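You operate a simulated robot arm through the tools that you are given. There is no shell and no other tool. Be economical: measure what you need, move in short steps, check, and stop when the job is done.

You run a simulated robot arm. Do the job below in one go: nothing can be reset, and whatever is moved stays where it is left.

## Task
Play cassette T-215 from its start at Slow speed and stop at count 020.
Fine: load it, wind it back before Play; that speed alone; watch the counter, stop while it shows that count; leave it loaded, the speed set, the level dial as it is.

It is judged by the outcome, as a careful person would: the job done as asked, and still so three seconds after it is handed in. It fails if anything else is knocked over, pushed out of place, dropped, spilled or broken.

## Robot
A 6-joint arm with a two-finger parallel gripper, fixed in place. Base frame: the origin is at the foot of the arm, x ahead of it, y to its left, z up. Units: m, degrees, N and s.
With the tool pointing down near the work surface it reaches from about 0.26 to 0.68 m from the base axis. Its first joint turns from -66.0 to 66.0 degrees. Payload 2.9 kg.
The TCP is the grasp point between the finger pads, 0.03 m short of the fingertips. In the tool frame z runs along the fingers and y along their closing line. The gripper opens to 0.11 m. The fingers are 0.02 m wide and 0.01 m thick; the gripper's body (0.048 by 0.112 m) begins 0.055 m behind the TCP.
Orientation is that of the tool frame in the base frame, as a unit quaternion [x, y, z, w]. With the fingers straight down and closing along the base's y, the tool's x points along the base's -x, its y along +y and its z along -z.

## Interface
- The arm moves only by the tool apply_moves. Its argument "plan" is a list of rows, each a list of 7 numbers: the closure, from 0 (fully open) to 1 (shut), then the shift along the tool's x, y, z in units of 20 mm (1.0 is 20 mm), then the turn, a rotation vector about the tool's x, y, z in units of 5 degrees (1.0 is 5 degrees). In form: [[hand, x, y, z, rx, ry, rz], ...]. A call has 1 to 20 rows; each row shifts and turns the commanded pose from where the row before left it, along the tool's axes as they then stand. A call with a number of a shift or a turn outside -1 to 1 is refused whole. Rows are played at 5 a second. More than 0.05 m and 8.6 degrees between two rows, or a gripper value outside its range, and nothing of the call is played. Where a pose cannot be reached the arm comes as near as it can. A force on the tool above 40 N (or 10 N above the force at the start of the call, whichever is more), or a blocked arm, ends the call early, and 0.2 s more pass. Each finger travels about 0.108 m/s and halts on what it meets, pressing with about 36 N; the grip force reading is that of the motor and also rises with nothing between the fingers. The clock runs only during rows and for 0.2 s after the last one: add rows that do not move to give the fingers time. The reply holds the time, the measured pose of the TCP, the force on the tool along the base axes, the opening and the grip force, in the units named above and with some noise, and new pictures: "views" is both (left out), scene, wrist or none.
- Cameras (640 x 400 px; columns grow to the right, rows downward): "scene" is fixed at [0.0476, 0.4128, 1.4049]; the picture's right is [-0.96, -0.30, 0.00], its down [-0.12, 0.37, -0.92] and it looks along [0.27, -0.88, -0.39] (base axes); focal length 312 px, centre (320, 200). "wrist" rides on the gripper at [-0.036, 0, -0.057] in the tool frame; the picture's right is [0.00, -1.00, 0.00], its down [0.97, 0.00, -0.24] and it looks along [0.24, 0.00, 0.97] (tool axes); focal length 218 px, centre (320, 200).
- locate(camera, pixels): for up to 12 pixels [column, row] of the newest picture of that camera ("zoom" is the newest enlarged one), the place [x, y, z] in the base frame of the surface seen there, good to about 0.002 m. The clock stands still meanwhile.
- close_up(camera, box): a new picture of the part [left, top, right, bottom] of that camera's present view, enlarged. The clock stands still meanwhile.
- hand_in(): hands the job in; it is judged then, once.

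Work in short steps. Measure before you move; look again where a grasp or a placing could have gone wrong, and mend it. You have 80 turns and 120 pictures in all, those below and enlarged ones among them. Open the gripper and draw the arm clear of the work before you hand the job in, unless the task says otherwise; then end with one line.

The tools are called after "Emit:" as name(argument=value, ...) on one line, values as JSON. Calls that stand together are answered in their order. apply_moves: Moves the arm, as the interface text tells. Its arguments: {"type":"object","properties":{"plan":{"type":"array"},"views":{"type":"string","enum":["both","scene","wrist","none"]}},"required":["plan"]} The other tools are called the same way: locate (camera, pixels) gives the place of the surface under pixels of a picture; close_up (camera, box) takes an enlarged picture of a part of a camera's view; hand_in () hands the job in.

At the start:

```text
t: 0.0
ee_pos: [0.3257, -0.3148, 1.1263]
tcp_rot: [0.0, 1.0, 0.0, 0.0]
contact_force: [-0.9, 0.3, -0.6]
grip_width: 0.1101
grasp_force: 0.0
```

scene: 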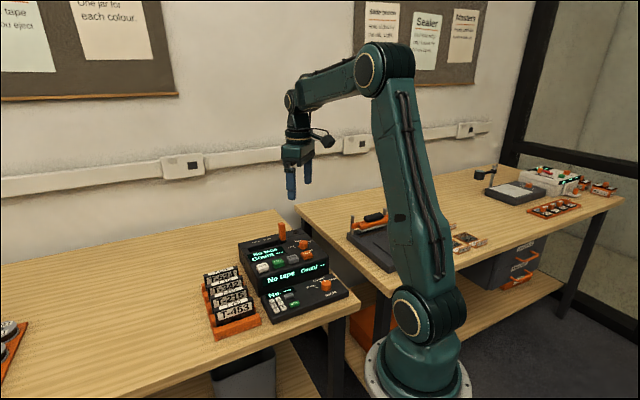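
wrist: 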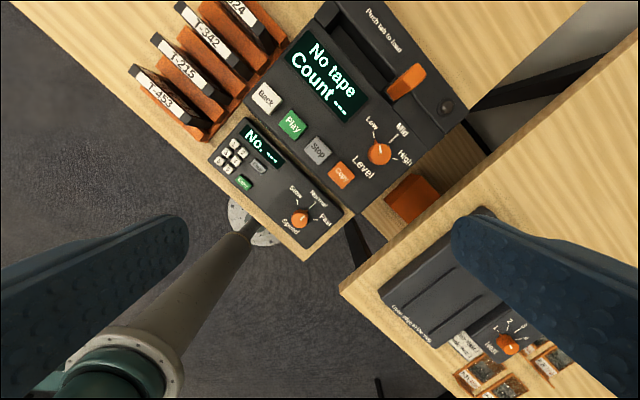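

The wrist picture shows the player (display near 325,75), a keypad unit (270,190) and the cassette rack (200,70). I take enlarged views to read the labels.

Emit:
close_up(camera="wrist", box=[120, 0, 480, 225])

Emit:
close_up(camera="scene", box=[190, 210, 366, 350])

Emit:
close_up(camera="scene", box=[0, 0, 180, 110])

Emit:
locate(camera="wrist", pixels=[[265, 98], [293, 124], [318, 149], [341, 175], [379, 154], [300, 218], [406, 82], [180, 68], [157, 93], [204, 42], [242, 185], [337, 30]])

```text
1.78 times, centred on (300, 112) of wrist
```

zoom: 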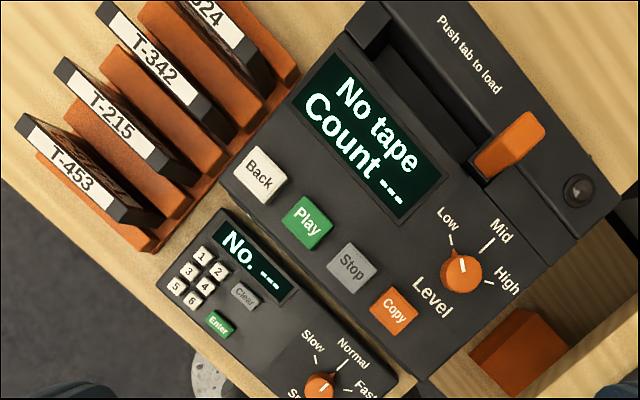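

```text
2.86 times, centred on (278, 280) of scene
```

zoom: 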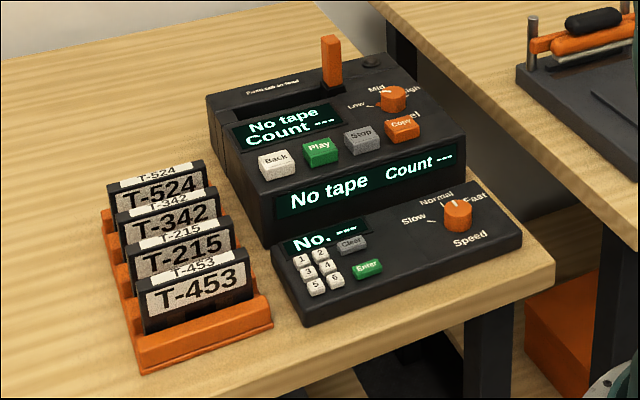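

```text
3.56 times, centred on (90, 55) of scene
```

zoom: 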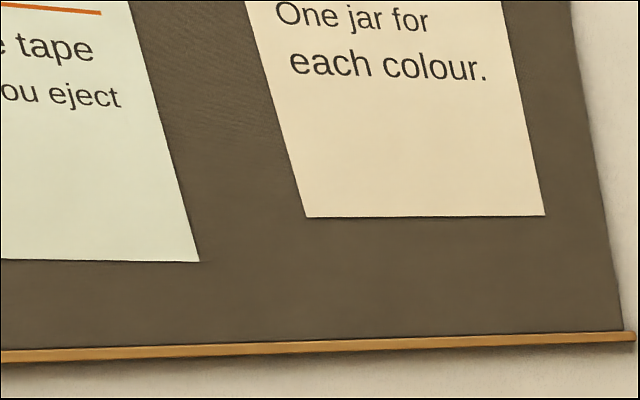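

```text
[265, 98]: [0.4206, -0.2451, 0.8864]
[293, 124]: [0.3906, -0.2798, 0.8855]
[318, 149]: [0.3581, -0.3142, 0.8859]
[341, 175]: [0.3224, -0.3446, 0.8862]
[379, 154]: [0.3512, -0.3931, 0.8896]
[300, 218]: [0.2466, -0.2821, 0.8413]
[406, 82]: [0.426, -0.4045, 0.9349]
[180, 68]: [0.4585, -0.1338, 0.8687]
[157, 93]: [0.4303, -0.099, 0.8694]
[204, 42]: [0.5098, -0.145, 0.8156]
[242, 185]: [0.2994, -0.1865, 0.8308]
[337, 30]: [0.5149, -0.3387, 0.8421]
```

The tools on the table sit at about 45° to the base; cassettes and slot run parallel along (-0.71,-0.71). I turn the gripper to match and move above for a better look.

Emit:
apply_moves(plan=[[0, 0, 0, 0, 0, 0, -1], [0, 0, 0, 0, 0, 0, -1], [0, 0, 0, 0, 0, 0, -1], [0, 0, 0, 0, 0, 0, -1], [0, 0, 0, 0, 0, 0, -1], [0, 0, 0, 0, 0, 0, -1], [0, 0, 0, 0, 0, 0, -1], [0, 0, 0, 0, 0, 0, -1], [0, 0, 0, 0, 0, 0, -1], [0, -1, 0.1, 0, 0, 0, 0], [0, -1, 0.1, 0, 0, 0, 0], [0, -1, 0.1, 0, 0, 0, 0], [0, -1, 0.1, 0, 0, 0, 0], [0, -1, 0.1, 0, 0, 0, 0], [0, -1, 0.1, 0, 0, 0, 0], [0, 0, 0, 0, 0, 0, 0]], views="wrist")

```text
t: 3.4
ee_pos: [0.4009, -0.2204, 1.1263]
tcp_rot: [-0.382, 0.924, 0.0, 0.001]
contact_force: [0.5, -0.1, 0.4]
grip_width: 0.1097
grasp_force: 0.0
```

wrist: 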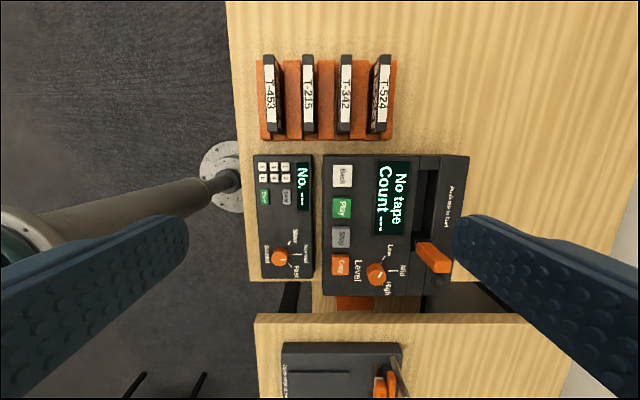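

The view is now aligned: rack at rows 55-140, slot near (427,200), speed dial (280,258). I enlarge and locate key points.

Emit:
close_up(camera="wrist", box=[240, 40, 480, 190])

Emit:
locate(camera="zoom", pixels=[[177, 50], [177, 150], [177, 235], [165, 100], [190, 100], [80, 100], [282, 100], [130, 100], [130, 235], [160, 245], [200, 245], [510, 350]])

Emit:
close_up(camera="wrist", box=[240, 145, 480, 295])

Emit:
locate(camera="zoom", pixels=[[475, 30], [525, 30], [480, 120], [520, 120], [500, 60], [500, 200], [490, 255], [550, 315], [460, 200], [540, 200], [105, 302], [270, 75]])

```text
2.67 times, centred on (360, 115) of wrist
```

zoom: 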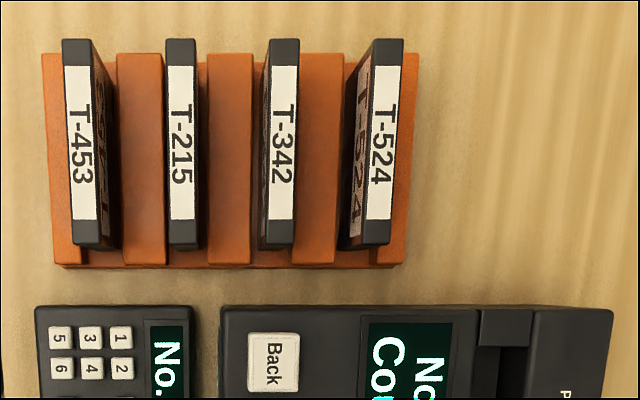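

```text
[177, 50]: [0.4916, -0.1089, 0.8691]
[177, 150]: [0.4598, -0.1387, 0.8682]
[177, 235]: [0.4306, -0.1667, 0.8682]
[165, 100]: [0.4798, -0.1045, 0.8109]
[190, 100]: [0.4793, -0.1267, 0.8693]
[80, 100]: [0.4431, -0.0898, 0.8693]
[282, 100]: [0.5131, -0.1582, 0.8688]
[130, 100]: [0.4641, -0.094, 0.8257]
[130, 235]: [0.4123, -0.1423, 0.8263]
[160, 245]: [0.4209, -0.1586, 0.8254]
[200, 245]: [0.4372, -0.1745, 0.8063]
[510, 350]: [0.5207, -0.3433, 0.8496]
```

```text
2.67 times, centred on (360, 220) of wrist
```

zoom: 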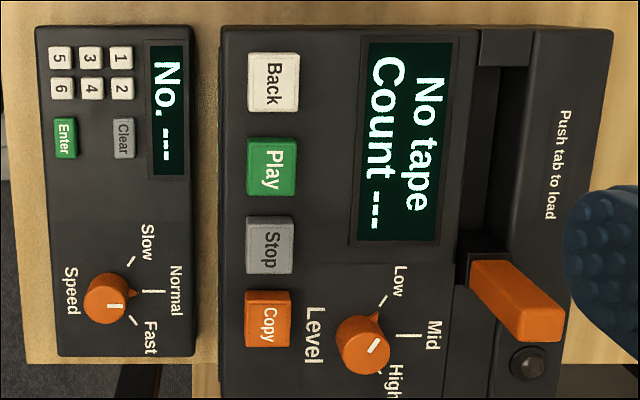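

```text
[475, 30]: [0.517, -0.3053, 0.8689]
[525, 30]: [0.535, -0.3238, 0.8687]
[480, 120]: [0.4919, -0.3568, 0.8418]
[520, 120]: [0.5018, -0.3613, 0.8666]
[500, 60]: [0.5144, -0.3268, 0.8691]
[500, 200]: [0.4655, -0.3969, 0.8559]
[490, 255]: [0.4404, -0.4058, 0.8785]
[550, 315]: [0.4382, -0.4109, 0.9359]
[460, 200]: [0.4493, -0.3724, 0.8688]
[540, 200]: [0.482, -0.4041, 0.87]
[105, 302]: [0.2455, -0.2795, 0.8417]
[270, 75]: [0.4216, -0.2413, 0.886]
```

I go above the slot for a steeper view into it and of the orange tab at (432,257).

Emit:
apply_moves(plan=[[0, 0.523, -0.98, 0.35, 0, 0, 0], [0, 0.523, -0.98, 0.35, 0, 0, 0], [0, 0.523, -0.98, 0.35, 0, 0, 0], [0, 0.523, -0.98, 0.35, 0, 0, 0], [0, 0.523, -0.98, 0.35, 0, 0, 0], [0, 0.523, -0.98, 0.35, 0, 0, 0], [0, 0.523, -0.98, 0.35, 0, 0, 0], [0, 0.523, -0.98, 0.35, 0, 0, 0], [0, 0, 0, 0, 0, 0, 0]], views="both")

Emit:
close_up(camera="wrist", box=[200, 50, 440, 200])

```text
t: 5.4
ee_pos: [0.4545, -0.3932, 1.0714]
tcp_rot: [-0.383, 0.924, 0.0, 0.0]
contact_force: [0.1, 0.3, 0.7]
grip_width: 0.1102
grasp_force: 0.0
```

scene: 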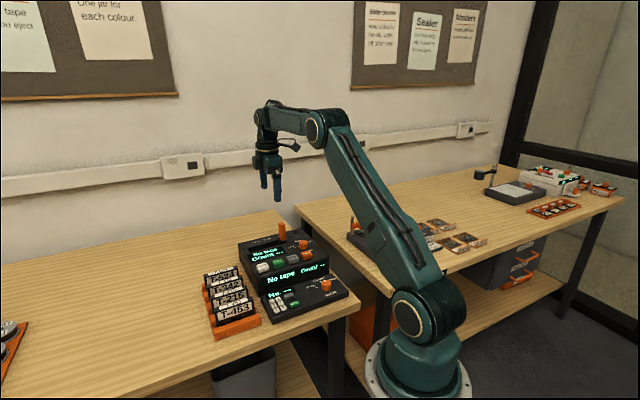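
wrist: 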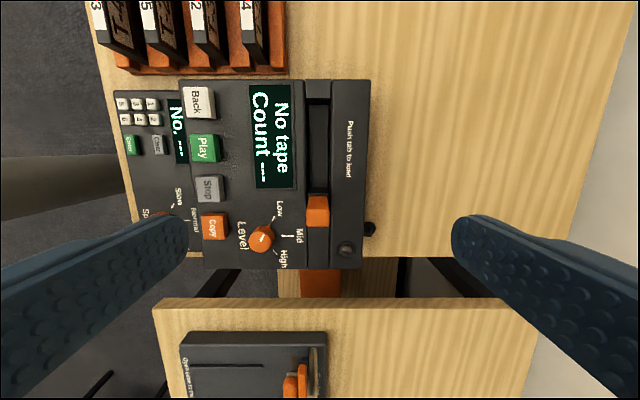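

```text
2.67 times, centred on (320, 125) of wrist
```

zoom: 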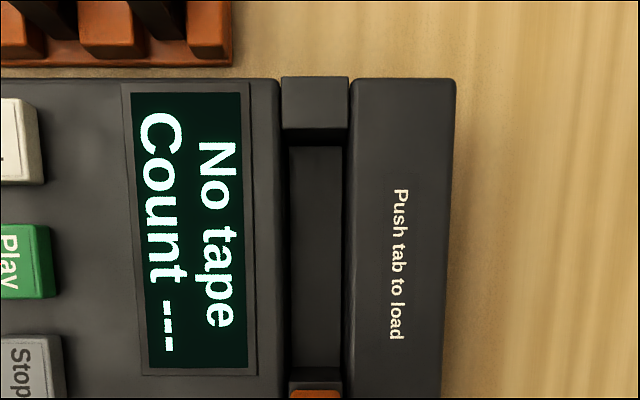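

Now the slot is seen clearly between (308,100) and (328,190). I locate its edges, floor and the tab.

Emit:
locate(camera="zoom", pixels=[[315, 115], [315, 150], [315, 260], [315, 365], [272, 150], [272, 350], [356, 150], [356, 350], [296, 260], [335, 260], [315, 128], [315, 380]])

Emit:
close_up(camera="wrist", box=[256, 160, 384, 280])

Emit:
locate(camera="wrist", pixels=[[317, 197], [317, 214], [309, 222], [327, 222], [318, 192], [318, 240], [297, 210], [340, 210], [345, 248], [313, 97], [323, 97]])

Emit:
close_up(camera="scene", box=[230, 210, 330, 290])

```text
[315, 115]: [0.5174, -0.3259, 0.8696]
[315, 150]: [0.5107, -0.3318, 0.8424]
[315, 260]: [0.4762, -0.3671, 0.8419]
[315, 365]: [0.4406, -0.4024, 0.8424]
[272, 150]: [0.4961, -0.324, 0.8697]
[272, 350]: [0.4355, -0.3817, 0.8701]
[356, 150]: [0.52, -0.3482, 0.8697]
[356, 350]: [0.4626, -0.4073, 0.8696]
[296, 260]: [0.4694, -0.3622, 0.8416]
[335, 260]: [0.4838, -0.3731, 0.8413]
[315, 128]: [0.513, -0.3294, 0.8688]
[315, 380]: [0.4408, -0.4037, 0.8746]
```

```text
3.33 times, centred on (320, 220) of wrist
```

zoom: 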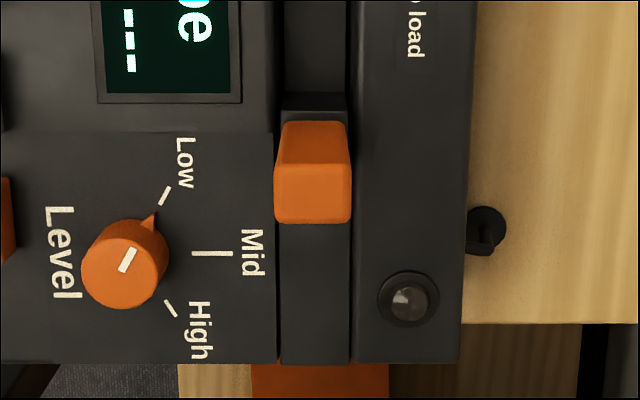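

```text
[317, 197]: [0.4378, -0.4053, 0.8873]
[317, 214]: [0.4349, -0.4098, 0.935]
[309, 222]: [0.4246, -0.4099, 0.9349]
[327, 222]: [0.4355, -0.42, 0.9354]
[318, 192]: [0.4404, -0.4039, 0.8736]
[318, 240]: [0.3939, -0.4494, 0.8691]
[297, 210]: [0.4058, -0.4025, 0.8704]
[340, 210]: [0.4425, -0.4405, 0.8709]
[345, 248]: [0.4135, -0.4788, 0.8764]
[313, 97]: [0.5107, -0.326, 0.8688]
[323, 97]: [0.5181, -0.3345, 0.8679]
```

```text
5.00 times, centred on (280, 250) of scene
```

zoom: 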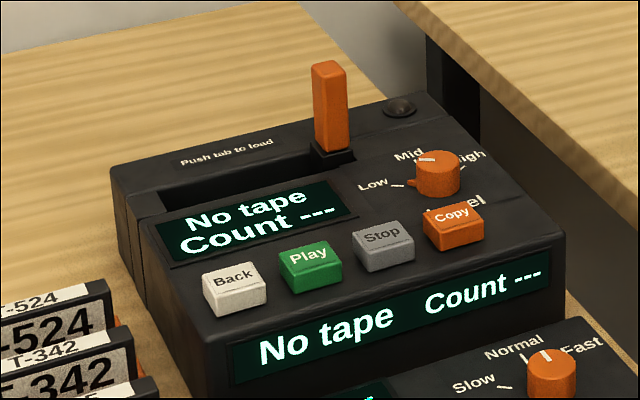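

Slot: floor z≈0.842, walls z≈0.869, centre ≈(0.477,-0.367), running 45°; T-215 is centred ≈(0.463,-0.137), top z 0.869. I move above T-215 with the fingers narrowed and look.

Emit:
apply_moves(plan=[[0.2, -0.936, 0.874, 0, 0, 0, 0], [0.4, -0.936, 0.874, 0, 0, 0, 0], [0.67, -0.936, 0.874, 0, 0, 0, 0], [0.67, -0.936, 0.874, 0, 0, 0, 0], [0.67, -0.936, 0.874, 0, 0, 0, 0], [0.67, -0.936, 0.874, 0, 0, 0, 0], [0.67, -0.936, 0.874, 0, 0, 0, 0], [0.67, -0.936, 0.874, 0, 0, 0, 0], [0.67, -0.936, 0.874, 0, 0, 0, 0], [0.67, -0.936, 0.874, 0, 0, 0, 0], [0.67, 0, 0, 0.9, 0, 0, 0], [0.67, 0, 0, 0.9, 0, 0, 0], [0.67, 0, 0, 0.9, 0, 0, 0], [0.67, 0, 0, 0.9, 0, 0, 0], [0.67, 0, 0, 0.9, 0, 0, 0], [0.67, 0, 0, 0.9, 0, 0, 0], [0.67, 0, 0, 0, 0, 0, 0]], views="both")

```text
t: 9.0
ee_pos: [0.4635, -0.1374, 0.9626]
tcp_rot: [-0.382, 0.924, 0.001, 0.0]
contact_force: [-0.4, 0.3, -1.5]
grip_width: 0.0364
grasp_force: 0.0
```

scene: 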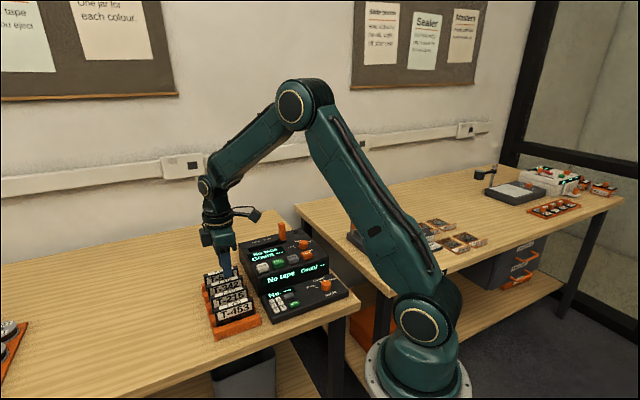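
wrist: 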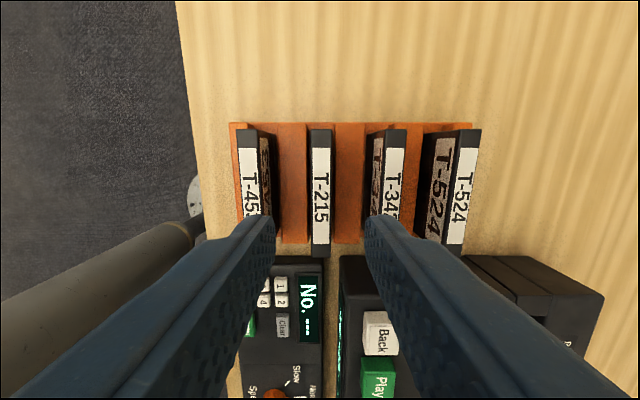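

T-215 is centred at column 321, between the fingers. I check its end positions and bottom height.

Emit:
locate(camera="wrist", pixels=[[321, 131], [321, 250], [321, 256], [312, 200], [331, 200], [320, 190], [320, 239], [285, 239], [350, 239]])

Emit:
close_up(camera="wrist", box=[240, 110, 400, 270])

```text
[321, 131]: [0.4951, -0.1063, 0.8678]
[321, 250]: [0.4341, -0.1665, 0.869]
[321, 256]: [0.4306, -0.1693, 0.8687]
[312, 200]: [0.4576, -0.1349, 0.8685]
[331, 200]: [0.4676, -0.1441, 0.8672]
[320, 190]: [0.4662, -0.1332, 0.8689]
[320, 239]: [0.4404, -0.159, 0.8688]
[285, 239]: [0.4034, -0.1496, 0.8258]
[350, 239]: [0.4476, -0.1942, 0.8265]
```

```text
2.50 times, centred on (320, 190) of wrist
```

zoom: 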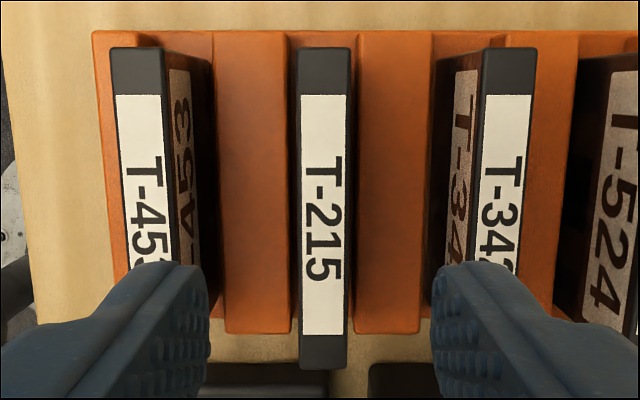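

Cassette centre (0.463,-0.138) matches the TCP. I lower to about z 0.881 (tips 18 mm below its top) and close.

Emit:
apply_moves(plan=[[0.67, 0, 0, 0.82, 0, 0, 0], [0.67, 0, 0, 0.82, 0, 0, 0], [0.67, 0, 0, 0.82, 0, 0, 0], [0.67, 0, 0, 0.82, 0, 0, 0], [0.67, 0, 0, 0.82, 0, 0, 0], [0.67, 0, 0, 0, 0, 0, 0], [0.8, 0, 0, 0, 0, 0, 0], [1, 0, 0, 0, 0, 0, 0], [1, 0, 0, 0, 0, 0, 0], [1, 0, 0, 0, 0, 0, 0]], views="wrist")

```text
t: 11.2
ee_pos: [0.4621, -0.1336, 0.8812]
tcp_rot: [-0.382, 0.924, 0.0, 0.0]
contact_force: [-0.4, 0.0, 0.4]
grip_width: 0.0136
grasp_force: 36.1
```

wrist: 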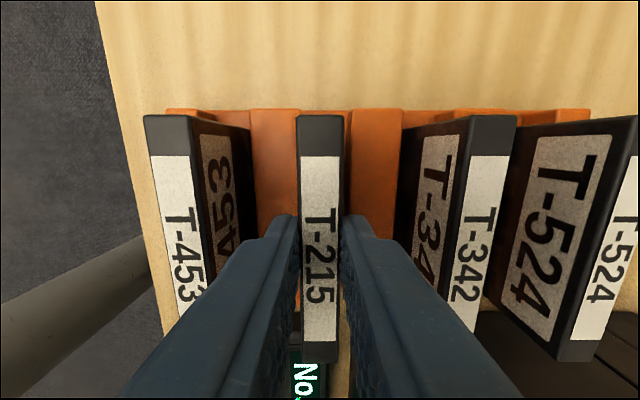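

Gripped (opening 13.6 mm, 36 N). I lift it straight up 0.12 m and look.

Emit:
apply_moves(plan=[[1, 0, 0, -0.5, 0, 0, 0], [1, 0, 0, -0.8, 0, 0, 0], [1, 0, 0, -1, 0, 0, 0], [1, 0, 0, -1, 0, 0, 0], [1, 0, 0, -1, 0, 0, 0], [1, 0, 0, -1, 0, 0, 0], [1, 0, 0, -0.7, 0, 0, 0], [1, 0, 0, 0, 0, 0, 0]], views="both")

Emit:
close_up(camera="scene", box=[180, 180, 320, 340])

```text
t: 13.0
ee_pos: [0.4606, -0.1356, 1.0011]
tcp_rot: [-0.383, 0.924, 0.0, -0.001]
contact_force: [0.4, 0.4, -0.2]
grip_width: 0.0138
grasp_force: 36.1
```

scene: 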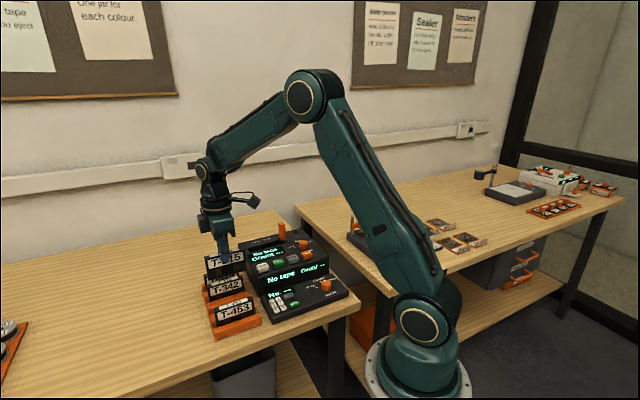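
wrist: 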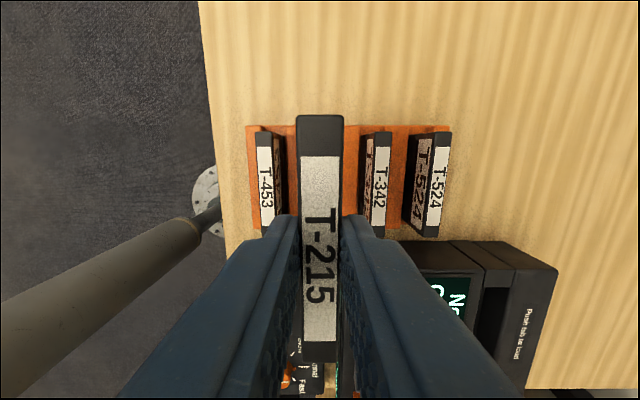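

```text
2.50 times, centred on (250, 260) of scene
```

zoom: 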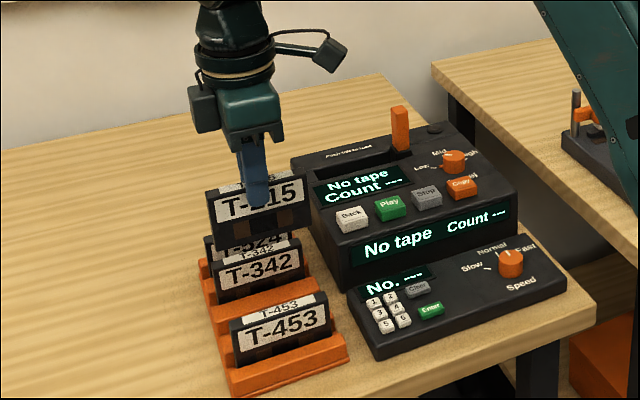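

T-215 hangs level in the grip. I measure its corners before moving to the slot.

Emit:
locate(camera="zoom", pixels=[[214, 228], [300, 224], [210, 194], [304, 178], [230, 230]])

Emit:
locate(camera="wrist", pixels=[[320, 120], [320, 350], [320, 357], [303, 130], [338, 130]])

```text
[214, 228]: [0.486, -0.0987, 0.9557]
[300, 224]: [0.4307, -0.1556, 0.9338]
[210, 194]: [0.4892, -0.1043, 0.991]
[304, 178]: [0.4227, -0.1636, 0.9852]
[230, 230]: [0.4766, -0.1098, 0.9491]
```

```text
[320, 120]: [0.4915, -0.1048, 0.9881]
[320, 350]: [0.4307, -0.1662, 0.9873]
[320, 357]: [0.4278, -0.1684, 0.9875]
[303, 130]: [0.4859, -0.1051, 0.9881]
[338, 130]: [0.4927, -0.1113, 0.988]
```

Cassette centre ≈ TCP. I raise it slightly and carry it above the slot centre (0.4765,-0.3665).

Emit:
apply_moves(plan=[[1, 0, 0, -1, 0, 0, 0], [1, 0.844, -0.97, 0, 0, 0, 0], [1, 0.844, -0.97, 0, 0, 0, 0], [1, 0.844, -0.97, 0, 0, 0, 0], [1, 0.844, -0.97, 0, 0, 0, 0], [1, 0.844, -0.97, 0, 0, 0, 0], [1, 0.844, -0.97, 0, 0, 0, 0], [1, 0.844, -0.97, 0, 0, 0, 0], [1, 0.844, -0.97, 0, 0, 0, 0], [1, 0.844, -0.97, 0, 0, 0, 0], [1, 0, 0, 0, 0, 0, 0], [1, 0, 0, 0, 0, 0, 0]], views="both")

Emit:
close_up(camera="scene", box=[210, 180, 350, 290])

```text
t: 15.6
ee_pos: [0.4783, -0.3675, 1.0214]
tcp_rot: [-0.383, 0.924, 0.001, 0.001]
contact_force: [0.2, -1.1, -1.0]
grip_width: 0.0135
grasp_force: 36.0
```

scene: 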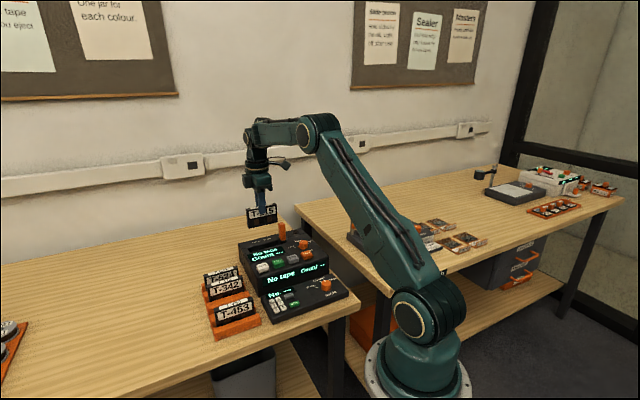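
wrist: 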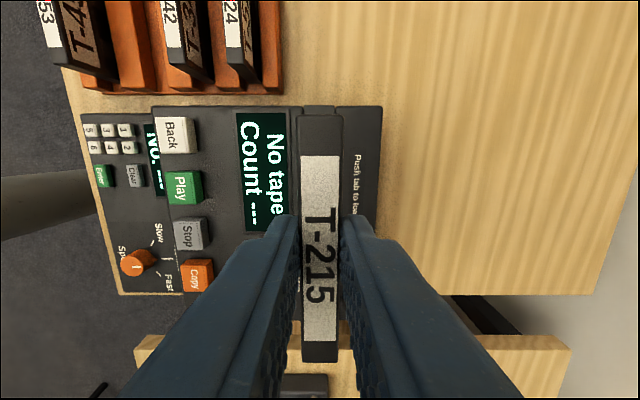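

```text
3.64 times, centred on (280, 235) of scene
```

zoom: 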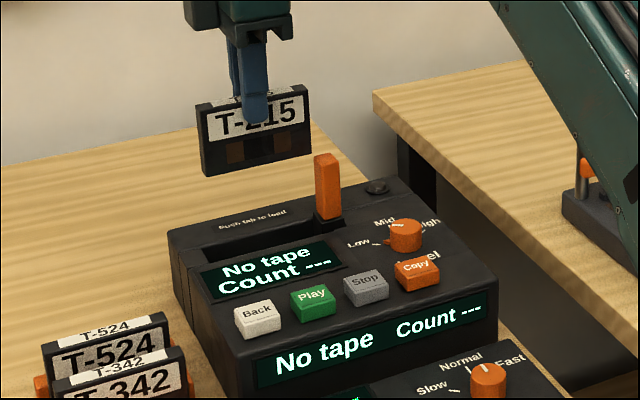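

Aligned over the slot (slot column ≈319, cassette ≈321). I lower into the slot with a tiny correction, slowly at the end.

Emit:
apply_moves(plan=[[1, 0, 0.07, 0, 0, 0, 0], [1, 0, 0, 0.9, 0, 0, 0], [1, 0, 0, 0.9, 0, 0, 0], [1, 0, 0, 0.9, 0, 0, 0], [1, 0, 0, 0.9, 0, 0, 0], [1, 0, 0, 0.4, 0, 0, 0], [1, 0, 0, 0, 0, 0, 0]], views="both")

Emit:
close_up(camera="scene", box=[210, 180, 350, 290])

```text
t: 17.2
ee_pos: [0.4767, -0.3651, 0.9405]
tcp_rot: [-0.383, 0.924, -0.001, 0.0]
contact_force: [-0.6, -0.8, -1.1]
grip_width: 0.0138
grasp_force: 35.3
```

scene: 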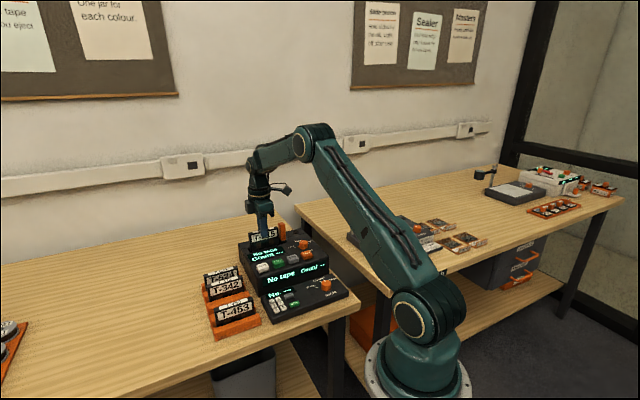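
wrist: 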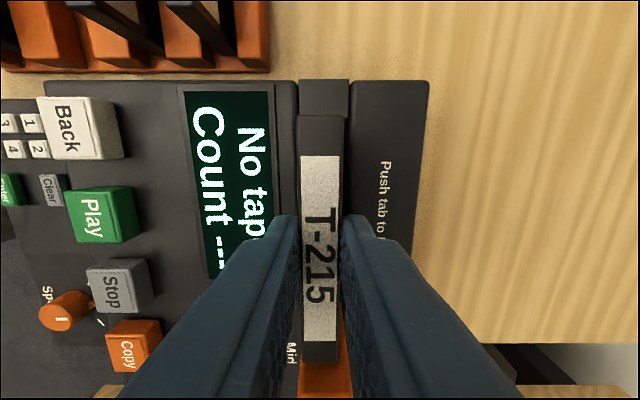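

```text
3.64 times, centred on (280, 235) of scene
```

zoom: 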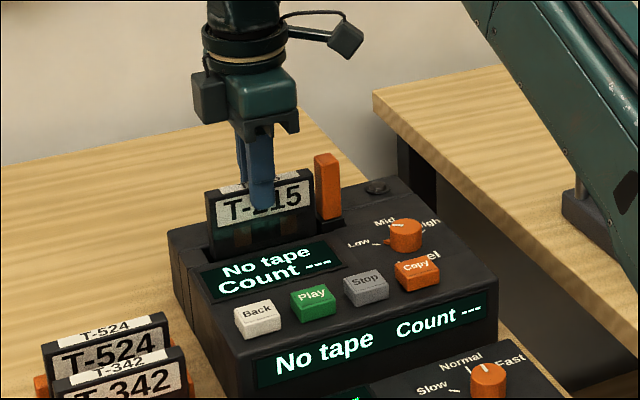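

The cassette is at the slot mouth, centred and clear of the tab. I lower the remaining ~28 mm in small steps.

Emit:
apply_moves(plan=[[1, 0, 0, 0.3, 0, 0, 0], [1, 0, 0, 0.3, 0, 0, 0], [1, 0, 0, 0.3, 0, 0, 0], [1, 0, 0, 0.2, 0, 0, 0], [1, 0, 0, 0.2, 0, 0, 0], [1, 0, 0, 0, 0, 0, 0]], views="wrist")

Emit:
close_up(camera="scene", box=[210, 180, 350, 290])

```text
t: 18.6
ee_pos: [0.4773, -0.3656, 0.9147]
tcp_rot: [-0.383, 0.924, 0.0, 0.0]
contact_force: [-0.6, 0.6, 1.6]
grip_width: 0.0139
grasp_force: 35.7
```

wrist: 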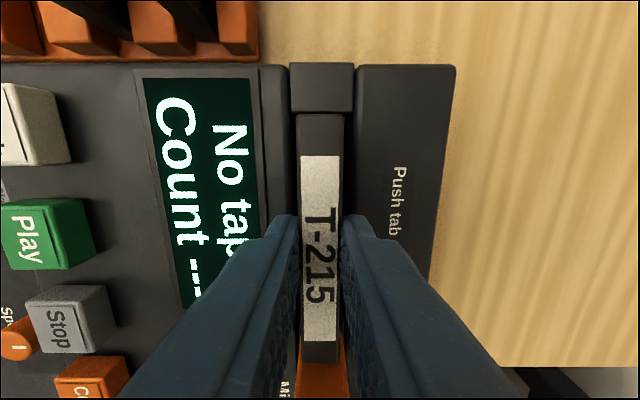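

```text
3.64 times, centred on (280, 235) of scene
```

zoom: 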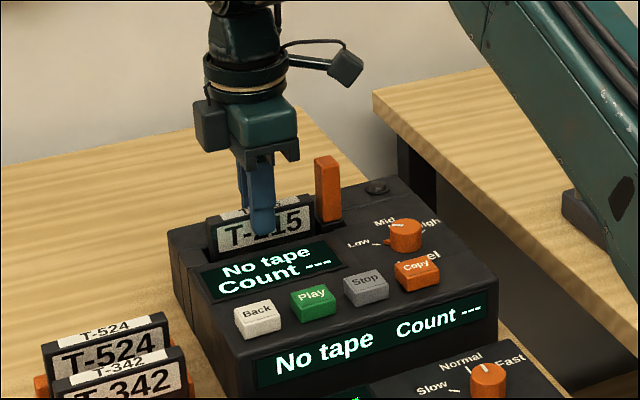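

No contact yet (force ≈1.6 N); a few more millimetres.

Emit:
apply_moves(plan=[[1, 0, 0, 0.08, 0, 0, 0], [1, 0, 0, 0.08, 0, 0, 0], [1, 0, 0, 0, 0, 0, 0]], views="none")

```text
t: 19.4
ee_pos: [0.4786, -0.3646, 0.9103]
tcp_rot: [-0.383, 0.924, 0.0, 0.0]
contact_force: [0.6, -0.3, 0.9]
grip_width: 0.0141
grasp_force: 35.7
```

Emit:
apply_moves(plan=[[1, 0, 0, 0.07, 0, 0, 0], [1, 0, 0, 0.07, 0, 0, 0], [1, 0, 0, 0, 0, 0, 0]], views="none")

Emit:
locate(camera="wrist", pixels=[[320, 130], [320, 352]])

```text
t: 20.2
ee_pos: [0.4777, -0.3646, 0.9088]
tcp_rot: [-0.382, 0.924, 0.0, 0.0]
contact_force: [0.0, 0.3, -0.6]
grip_width: 0.0139
grasp_force: 35.9
```

```text
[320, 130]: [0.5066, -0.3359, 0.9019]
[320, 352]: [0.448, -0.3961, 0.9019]
```

Still free; I lower 2 mm more and then open slowly, letting it settle.

Emit:
apply_moves(plan=[[1, 0, 0, 0.1, 0, 0, 0], [1, 0, 0, 0, 0, 0, 0], [0.85, 0, 0, 0, 0, 0, 0], [0.7, 0, 0, 0, 0, 0, 0], [0.7, 0, 0, 0, 0, 0, 0]], views="both")

Emit:
close_up(camera="scene", box=[210, 180, 350, 290])

```text
t: 21.4
ee_pos: [0.4771, -0.3657, 0.9058]
tcp_rot: [-0.383, 0.924, 0.0, 0.0]
contact_force: [-0.1, -0.5, 0.3]
grip_width: 0.0334
grasp_force: 0.2
```

scene: 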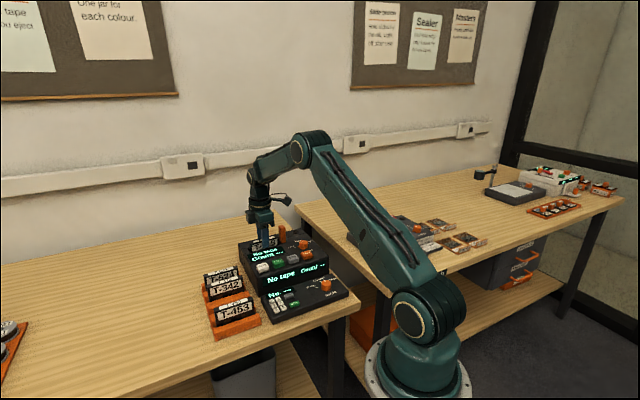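
wrist: 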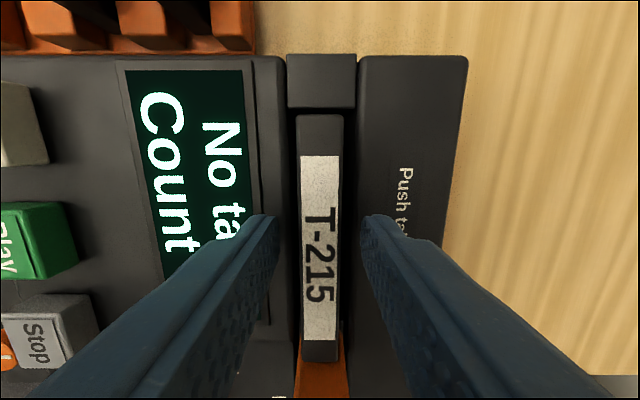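

```text
3.64 times, centred on (280, 235) of scene
```

zoom: 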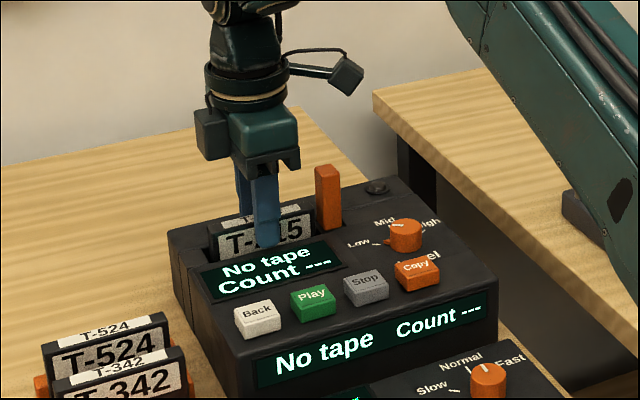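

The cassette rests in the slot, and the tab seems to have gone down slightly with it, which suggests a push-down carriage. I rise clear and look.

Emit:
apply_moves(plan=[[0.6, 0, 0, -0.6, 0, 0, 0], [0.6, 0, 0, -1, 0, 0, 0], [0.6, 0, 0, -1, 0, 0, 0], [0.6, 0, 0, -1, 0, 0, 0], [0.6, 0, 0, -1, 0, 0, 0], [0.6, 0, 0, -1, 0, 0, 0], [0.6, 0, 0, -1, 0, 0, 0], [0.6, 0, 0, 0, 0, 0, 0]], views="wrist")

Emit:
close_up(camera="scene", box=[210, 180, 350, 290])

Emit:
close_up(camera="wrist", box=[240, 60, 400, 220])

```text
t: 23.2
ee_pos: [0.4759, -0.3651, 1.0395]
tcp_rot: [-0.383, 0.924, 0.001, 0.0]
contact_force: [-0.4, -0.8, 0.1]
grip_width: 0.0438
grasp_force: 0.0
```

wrist: 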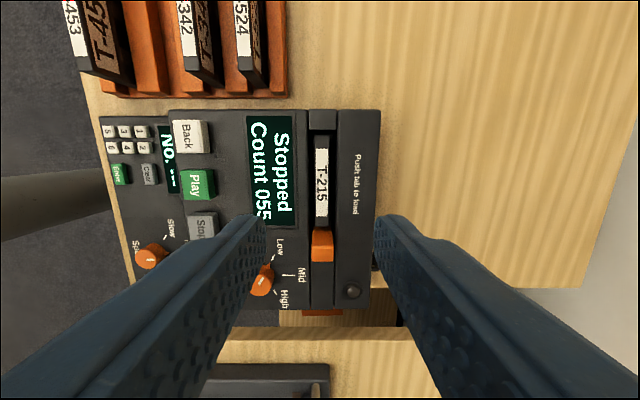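

```text
3.64 times, centred on (280, 235) of scene
```

zoom: 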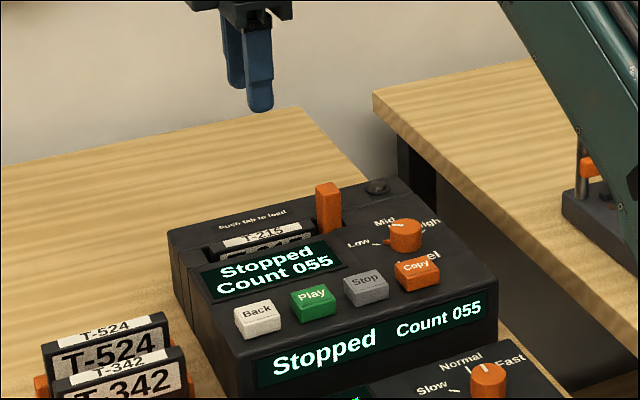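

```text
2.50 times, centred on (320, 140) of wrist
```

zoom: 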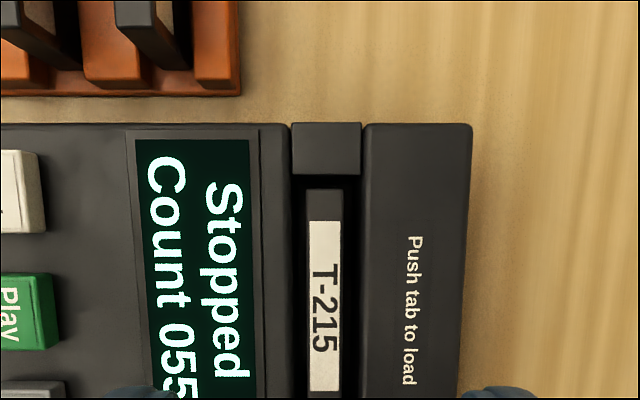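

T-215 is loaded: display reads "Stopped Count 055". Next is Back; I locate the button centres.

Emit:
close_up(camera="wrist", box=[90, 100, 290, 260])

Emit:
locate(camera="zoom", pixels=[[318, 114], [278, 80], [280, 145], [355, 80], [345, 268], [305, 235], [305, 300]])

```text
2.50 times, centred on (190, 180) of wrist
```

zoom: 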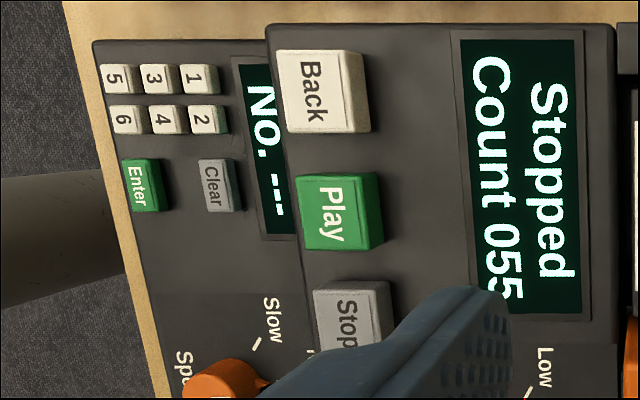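

```text
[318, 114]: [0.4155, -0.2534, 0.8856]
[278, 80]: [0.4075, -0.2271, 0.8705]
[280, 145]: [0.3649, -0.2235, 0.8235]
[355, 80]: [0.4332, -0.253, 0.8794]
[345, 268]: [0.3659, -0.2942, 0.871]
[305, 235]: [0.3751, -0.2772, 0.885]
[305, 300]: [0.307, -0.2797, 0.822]
```

Back's centre is ≈(0.4205,-0.2455), top z 0.886. I close the fingers and move above it.

Emit:
apply_moves(plan=[[0.8, -0.325, 0.884, 0, 0, 0, 0], [1, -0.325, 0.884, 0, 0, 0, 0], [1, -0.325, 0.884, 0, 0, 0, 0], [1, -0.325, 0.884, 0, 0, 0, 0], [1, -0.325, 0.884, 0, 0, 0, 0], [1, -0.325, 0.884, 0, 0, 0, 0], [1, -0.325, 0.884, 0, 0, 0, 0], [1, 0, 0, 1, 0, 0, 0], [1, 0, 0, 1, 0, 0, 0], [1, 0, 0, 1, 0, 0, 0], [1, 0, 0, 1, 0, 0, 0], [1, 0, 0, 1, 0, 0, 0], [1, 0, 0, 0, 0, 0, 0]], views="wrist")

Emit:
close_up(camera="scene", box=[210, 190, 350, 300])

```text
t: 26.0
ee_pos: [0.4219, -0.2447, 0.9397]
tcp_rot: [-0.382, 0.924, 0.0, -0.001]
contact_force: [1.1, -0.5, 0.0]
grip_width: 0.0
grasp_force: 36.4
```

wrist: 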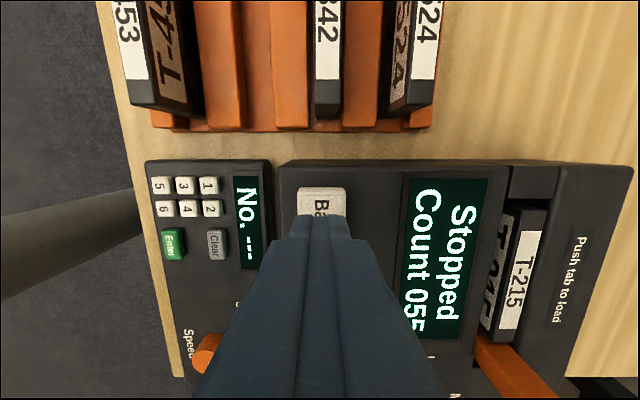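

```text
3.64 times, centred on (280, 245) of scene
```

zoom: 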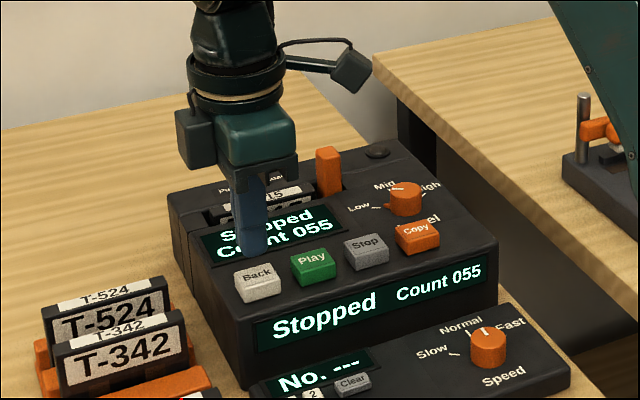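

The closed tips are above Back. I press down gradually, then rise.

Emit:
apply_moves(plan=[[1, 0, 0, 1, 0, 0, 0], [1, 0, 0, 0.2, 0, 0, 0], [1, 0, 0, 0.1, 0, 0, 0], [1, 0, 0, 0.1, 0, 0, 0], [1, 0, 0, 0, 0, 0, 0]], views="none")

Emit:
close_up(camera="scene", box=[210, 190, 350, 300])

```text
t: 27.2
ee_pos: [0.421, -0.2465, 0.9105]
tcp_rot: [-0.383, 0.924, 0.0, -0.001]
contact_force: [-0.6, 0.4, 1.0]
grip_width: 0.0
grasp_force: 36.0
```

```text
3.64 times, centred on (280, 245) of scene
```

zoom: 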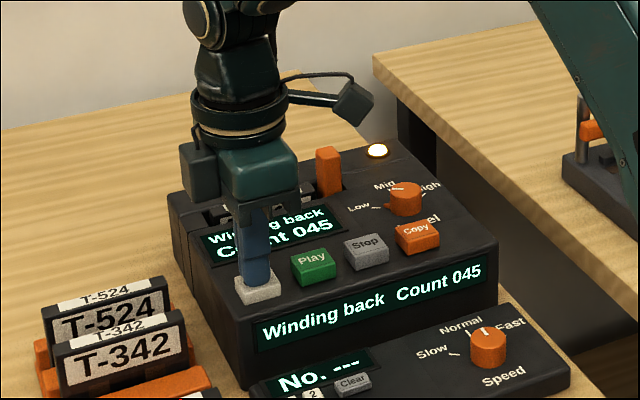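

"Winding back, Count 045" — the press worked. I rise, and move to above the speed dial with fingers part open.

Emit:
apply_moves(plan=[[1, 0, 0, -1, 0, 0, 0], [1, 0, 0, -1, 0, 0, 0], [1, 0, 0, -1, 0, 0, 0], [1, 0, 0, -1, 0, 0, 0], [0.8, 0.92, 0.63, 0, 0, 0, 0], [0.5, 0.92, 0.63, 0, 0, 0, 0], [0.3, 0.92, 0.63, 0, 0, 0, 0], [0.3, 0.92, 0.63, 0, 0, 0, 0], [0.3, 0.92, 0.63, 0, 0, 0, 0], [0.3, 0.92, 0.63, 0, 0, 0, 0], [0.3, 0.92, 0.63, 0, 0, 0, 0], [0.3, 0.92, 0.63, 0, 0, 0, 0], [0.3, 0, 0, 0, 0, 0, 0]], views="both")

Emit:
close_up(camera="scene", box=[230, 210, 370, 330])

```text
t: 30.0
ee_pos: [0.2453, -0.279, 0.9923]
tcp_rot: [-0.383, 0.924, 0.0, 0.0]
contact_force: [1.0, -0.9, 0.7]
grip_width: 0.0772
grasp_force: 0.1
```

scene: 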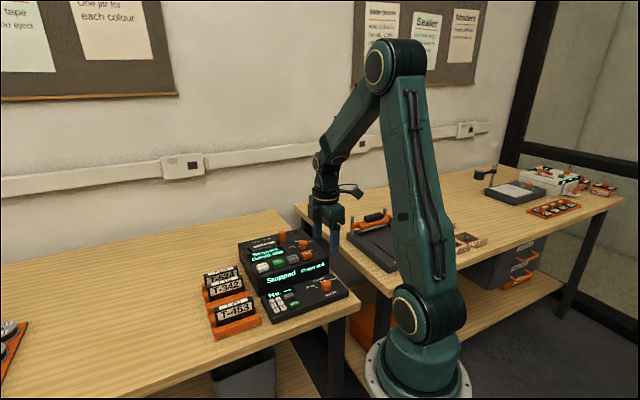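
wrist: 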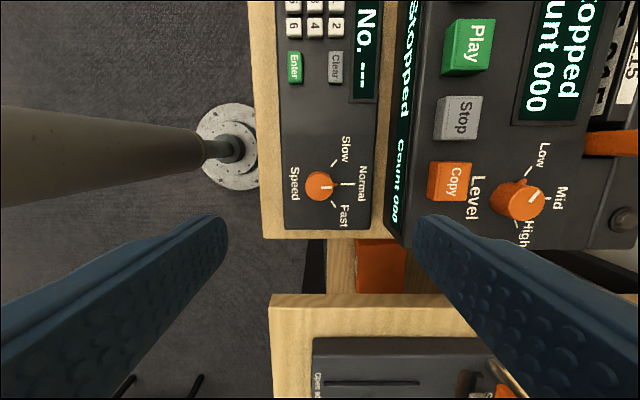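

```text
3.33 times, centred on (300, 270) of scene
```

zoom: 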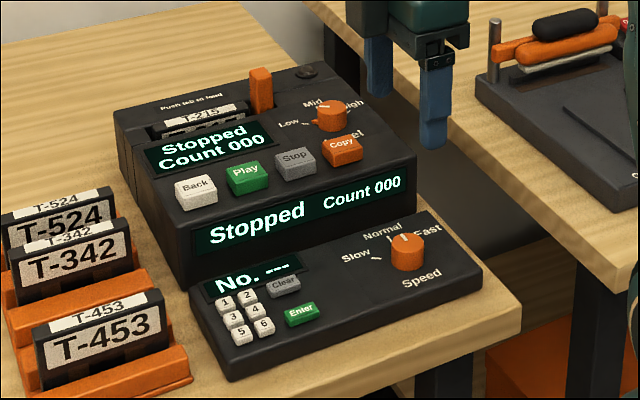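

Wound back: "Stopped Count 000". Now the speed dial at (320,186); I enlarge and locate it.

Emit:
close_up(camera="wrist", box=[270, 120, 400, 240])

Emit:
locate(camera="zoom", pixels=[[232, 325], [190, 325], [285, 330], [305, 308], [240, 265], [240, 380], [315, 195], [370, 310], [310, 385], [450, 310], [240, 230]])

```text
3.33 times, centred on (335, 180) of wrist
```

zoom: 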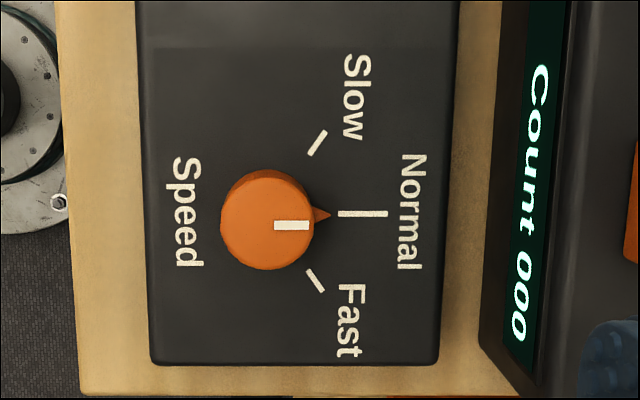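

```text
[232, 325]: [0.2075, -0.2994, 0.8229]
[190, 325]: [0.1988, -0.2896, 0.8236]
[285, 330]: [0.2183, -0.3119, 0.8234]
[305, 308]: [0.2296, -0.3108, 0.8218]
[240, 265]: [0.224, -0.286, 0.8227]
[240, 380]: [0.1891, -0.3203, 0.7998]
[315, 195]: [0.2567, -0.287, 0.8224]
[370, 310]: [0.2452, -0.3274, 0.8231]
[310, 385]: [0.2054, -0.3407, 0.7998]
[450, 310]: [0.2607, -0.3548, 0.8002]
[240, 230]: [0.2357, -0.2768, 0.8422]
```

Pointer is at Normal; knob top centre ≈(267,222) in the zoom, diameter ≈26 mm, panel z 0.8225, top 0.842. Slow tick is about 60° counterclockwise. I verify the centre.

Emit:
locate(camera="zoom", pixels=[[267, 222], [230, 222], [305, 222], [267, 185], [267, 260], [318, 143], [316, 281], [345, 213], [380, 213]])

Emit:
apply_moves(plan=[[0.5, 0, 0, 0, 0, 0, 1], [0.5, 0, 0, 0, 0, 0, 1], [0.5, 0, 0, 0, 0, 0, 1], [0.5, 0, 0, 0, 0, 0, 1], [0.5, 0, 0, 0, 0, 0, 1], [0.5, 0, 0, 0, 0, 0, 1], [0.5, 0, 0, 0, 0, 0, 1], [0.5, 0, 0, 0, 0, 0, 1], [0.5, 0, 0, 0, 0, 0, 1], [0.5, 0, 0, 0, 0, 0, 1], [0.5, 0, 0, 0, 0, 0, 1], [0.5, 0, 0, 0, 0, 0, 1], [0.5, 0, 0, 0, 0, 0, 1], [0.5, 0, 0, 0, 0, 0, 1], [0.5, 0, 0, 0, 0, 0, 1], [0.5, 0, 0, 0, 0, 0, 1], [0.5, 0, 0, 0, 0, 0, 1], [0.5, 0, 0, 0, 0, 0, 1], [0.5, 0, 0, 0, 0, 0, 0]], views="wrist")

```text
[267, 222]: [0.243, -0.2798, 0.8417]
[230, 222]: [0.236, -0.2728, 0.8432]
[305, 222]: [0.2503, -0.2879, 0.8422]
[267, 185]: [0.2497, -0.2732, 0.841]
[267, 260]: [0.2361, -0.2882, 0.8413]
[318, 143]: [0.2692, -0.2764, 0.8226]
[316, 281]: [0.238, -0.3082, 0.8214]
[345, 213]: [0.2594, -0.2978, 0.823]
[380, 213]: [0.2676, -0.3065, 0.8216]
```

```text
t: 34.0
ee_pos: [0.2477, -0.2785, 0.9894]
tcp_rot: [0.383, 0.924, 0.0, 0.0]
contact_force: [-0.2, -0.3, 0.0]
grip_width: 0.0551
grasp_force: 0.1
```

wrist: 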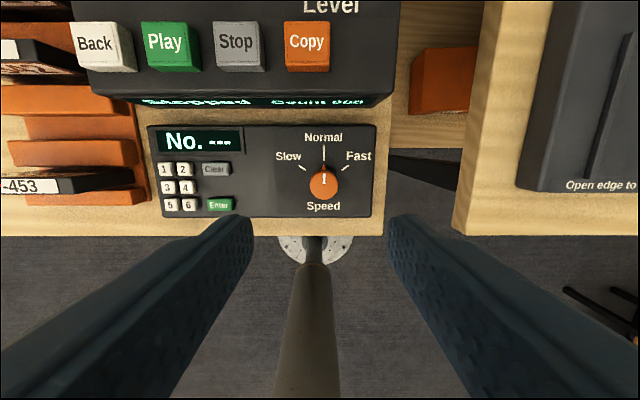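

Knob centre (0.243,-0.280). I shift by about (2,-4) mm in the tool frame and descend part way to check centring.

Emit:
apply_moves(plan=[[0.5, 0.11, -0.22, 0, 0, 0, 0], [0.5, 0, 0, 0.9, 0, 0, 0], [0.5, 0, 0, 0.9, 0, 0, 0], [0.5, 0, 0, 0.9, 0, 0, 0], [0.5, 0, 0, 0.9, 0, 0, 0], [0.5, 0, 0, 0.9, 0, 0, 0], [0.5, 0, 0, 0, 0, 0, 0]], views="both")

```text
t: 35.6
ee_pos: [0.2421, -0.2799, 0.9003]
tcp_rot: [0.383, 0.924, 0.0, 0.0]
contact_force: [-0.6, -0.1, 0.5]
grip_width: 0.0552
grasp_force: 0.0
```

scene: 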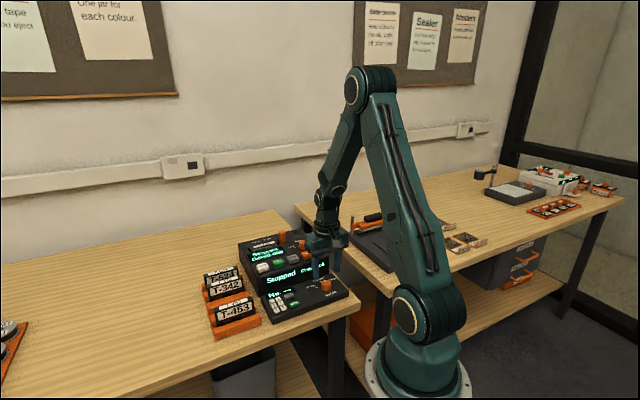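
wrist: 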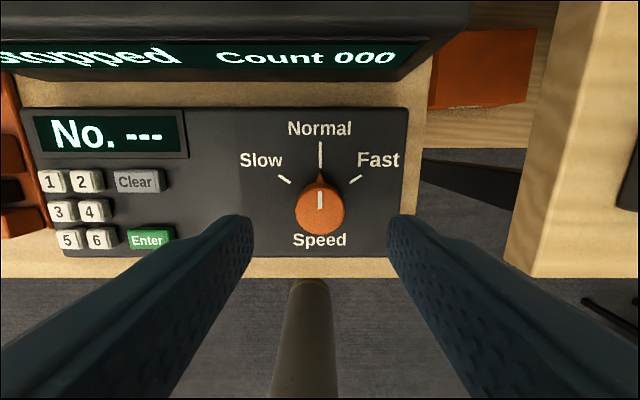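

The knob is centred (column 319). I descend 43 mm and close on it.

Emit:
apply_moves(plan=[[0.5, 0, 0, 0.7, 0, 0, 0], [0.5, 0, 0, 0.7, 0, 0, 0], [0.5, 0, 0, 0.7, 0, 0, 0], [0.5, 0, 0, 0, 0, 0, 0], [0.7, 0, 0, 0, 0, 0, 0], [0.85, 0, 0, 0, 0, 0, 0], [0.85, 0, 0, 0, 0, 0, 0]], views="wrist")

```text
t: 37.2
ee_pos: [0.2431, -0.2801, 0.8571]
tcp_rot: [0.383, 0.924, 0.0, -0.001]
contact_force: [0.3, 0.7, -3.2]
grip_width: 0.0271
grasp_force: 45.2
```

wrist: 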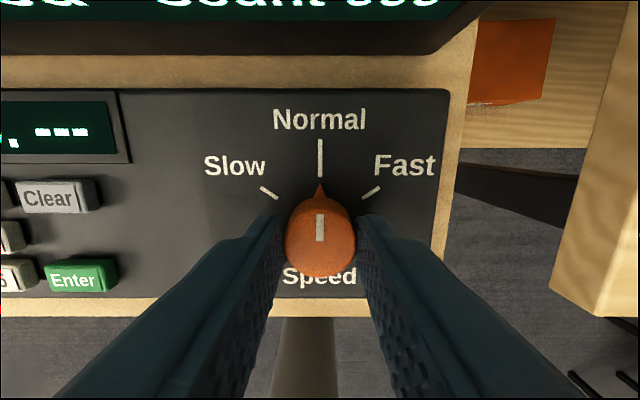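

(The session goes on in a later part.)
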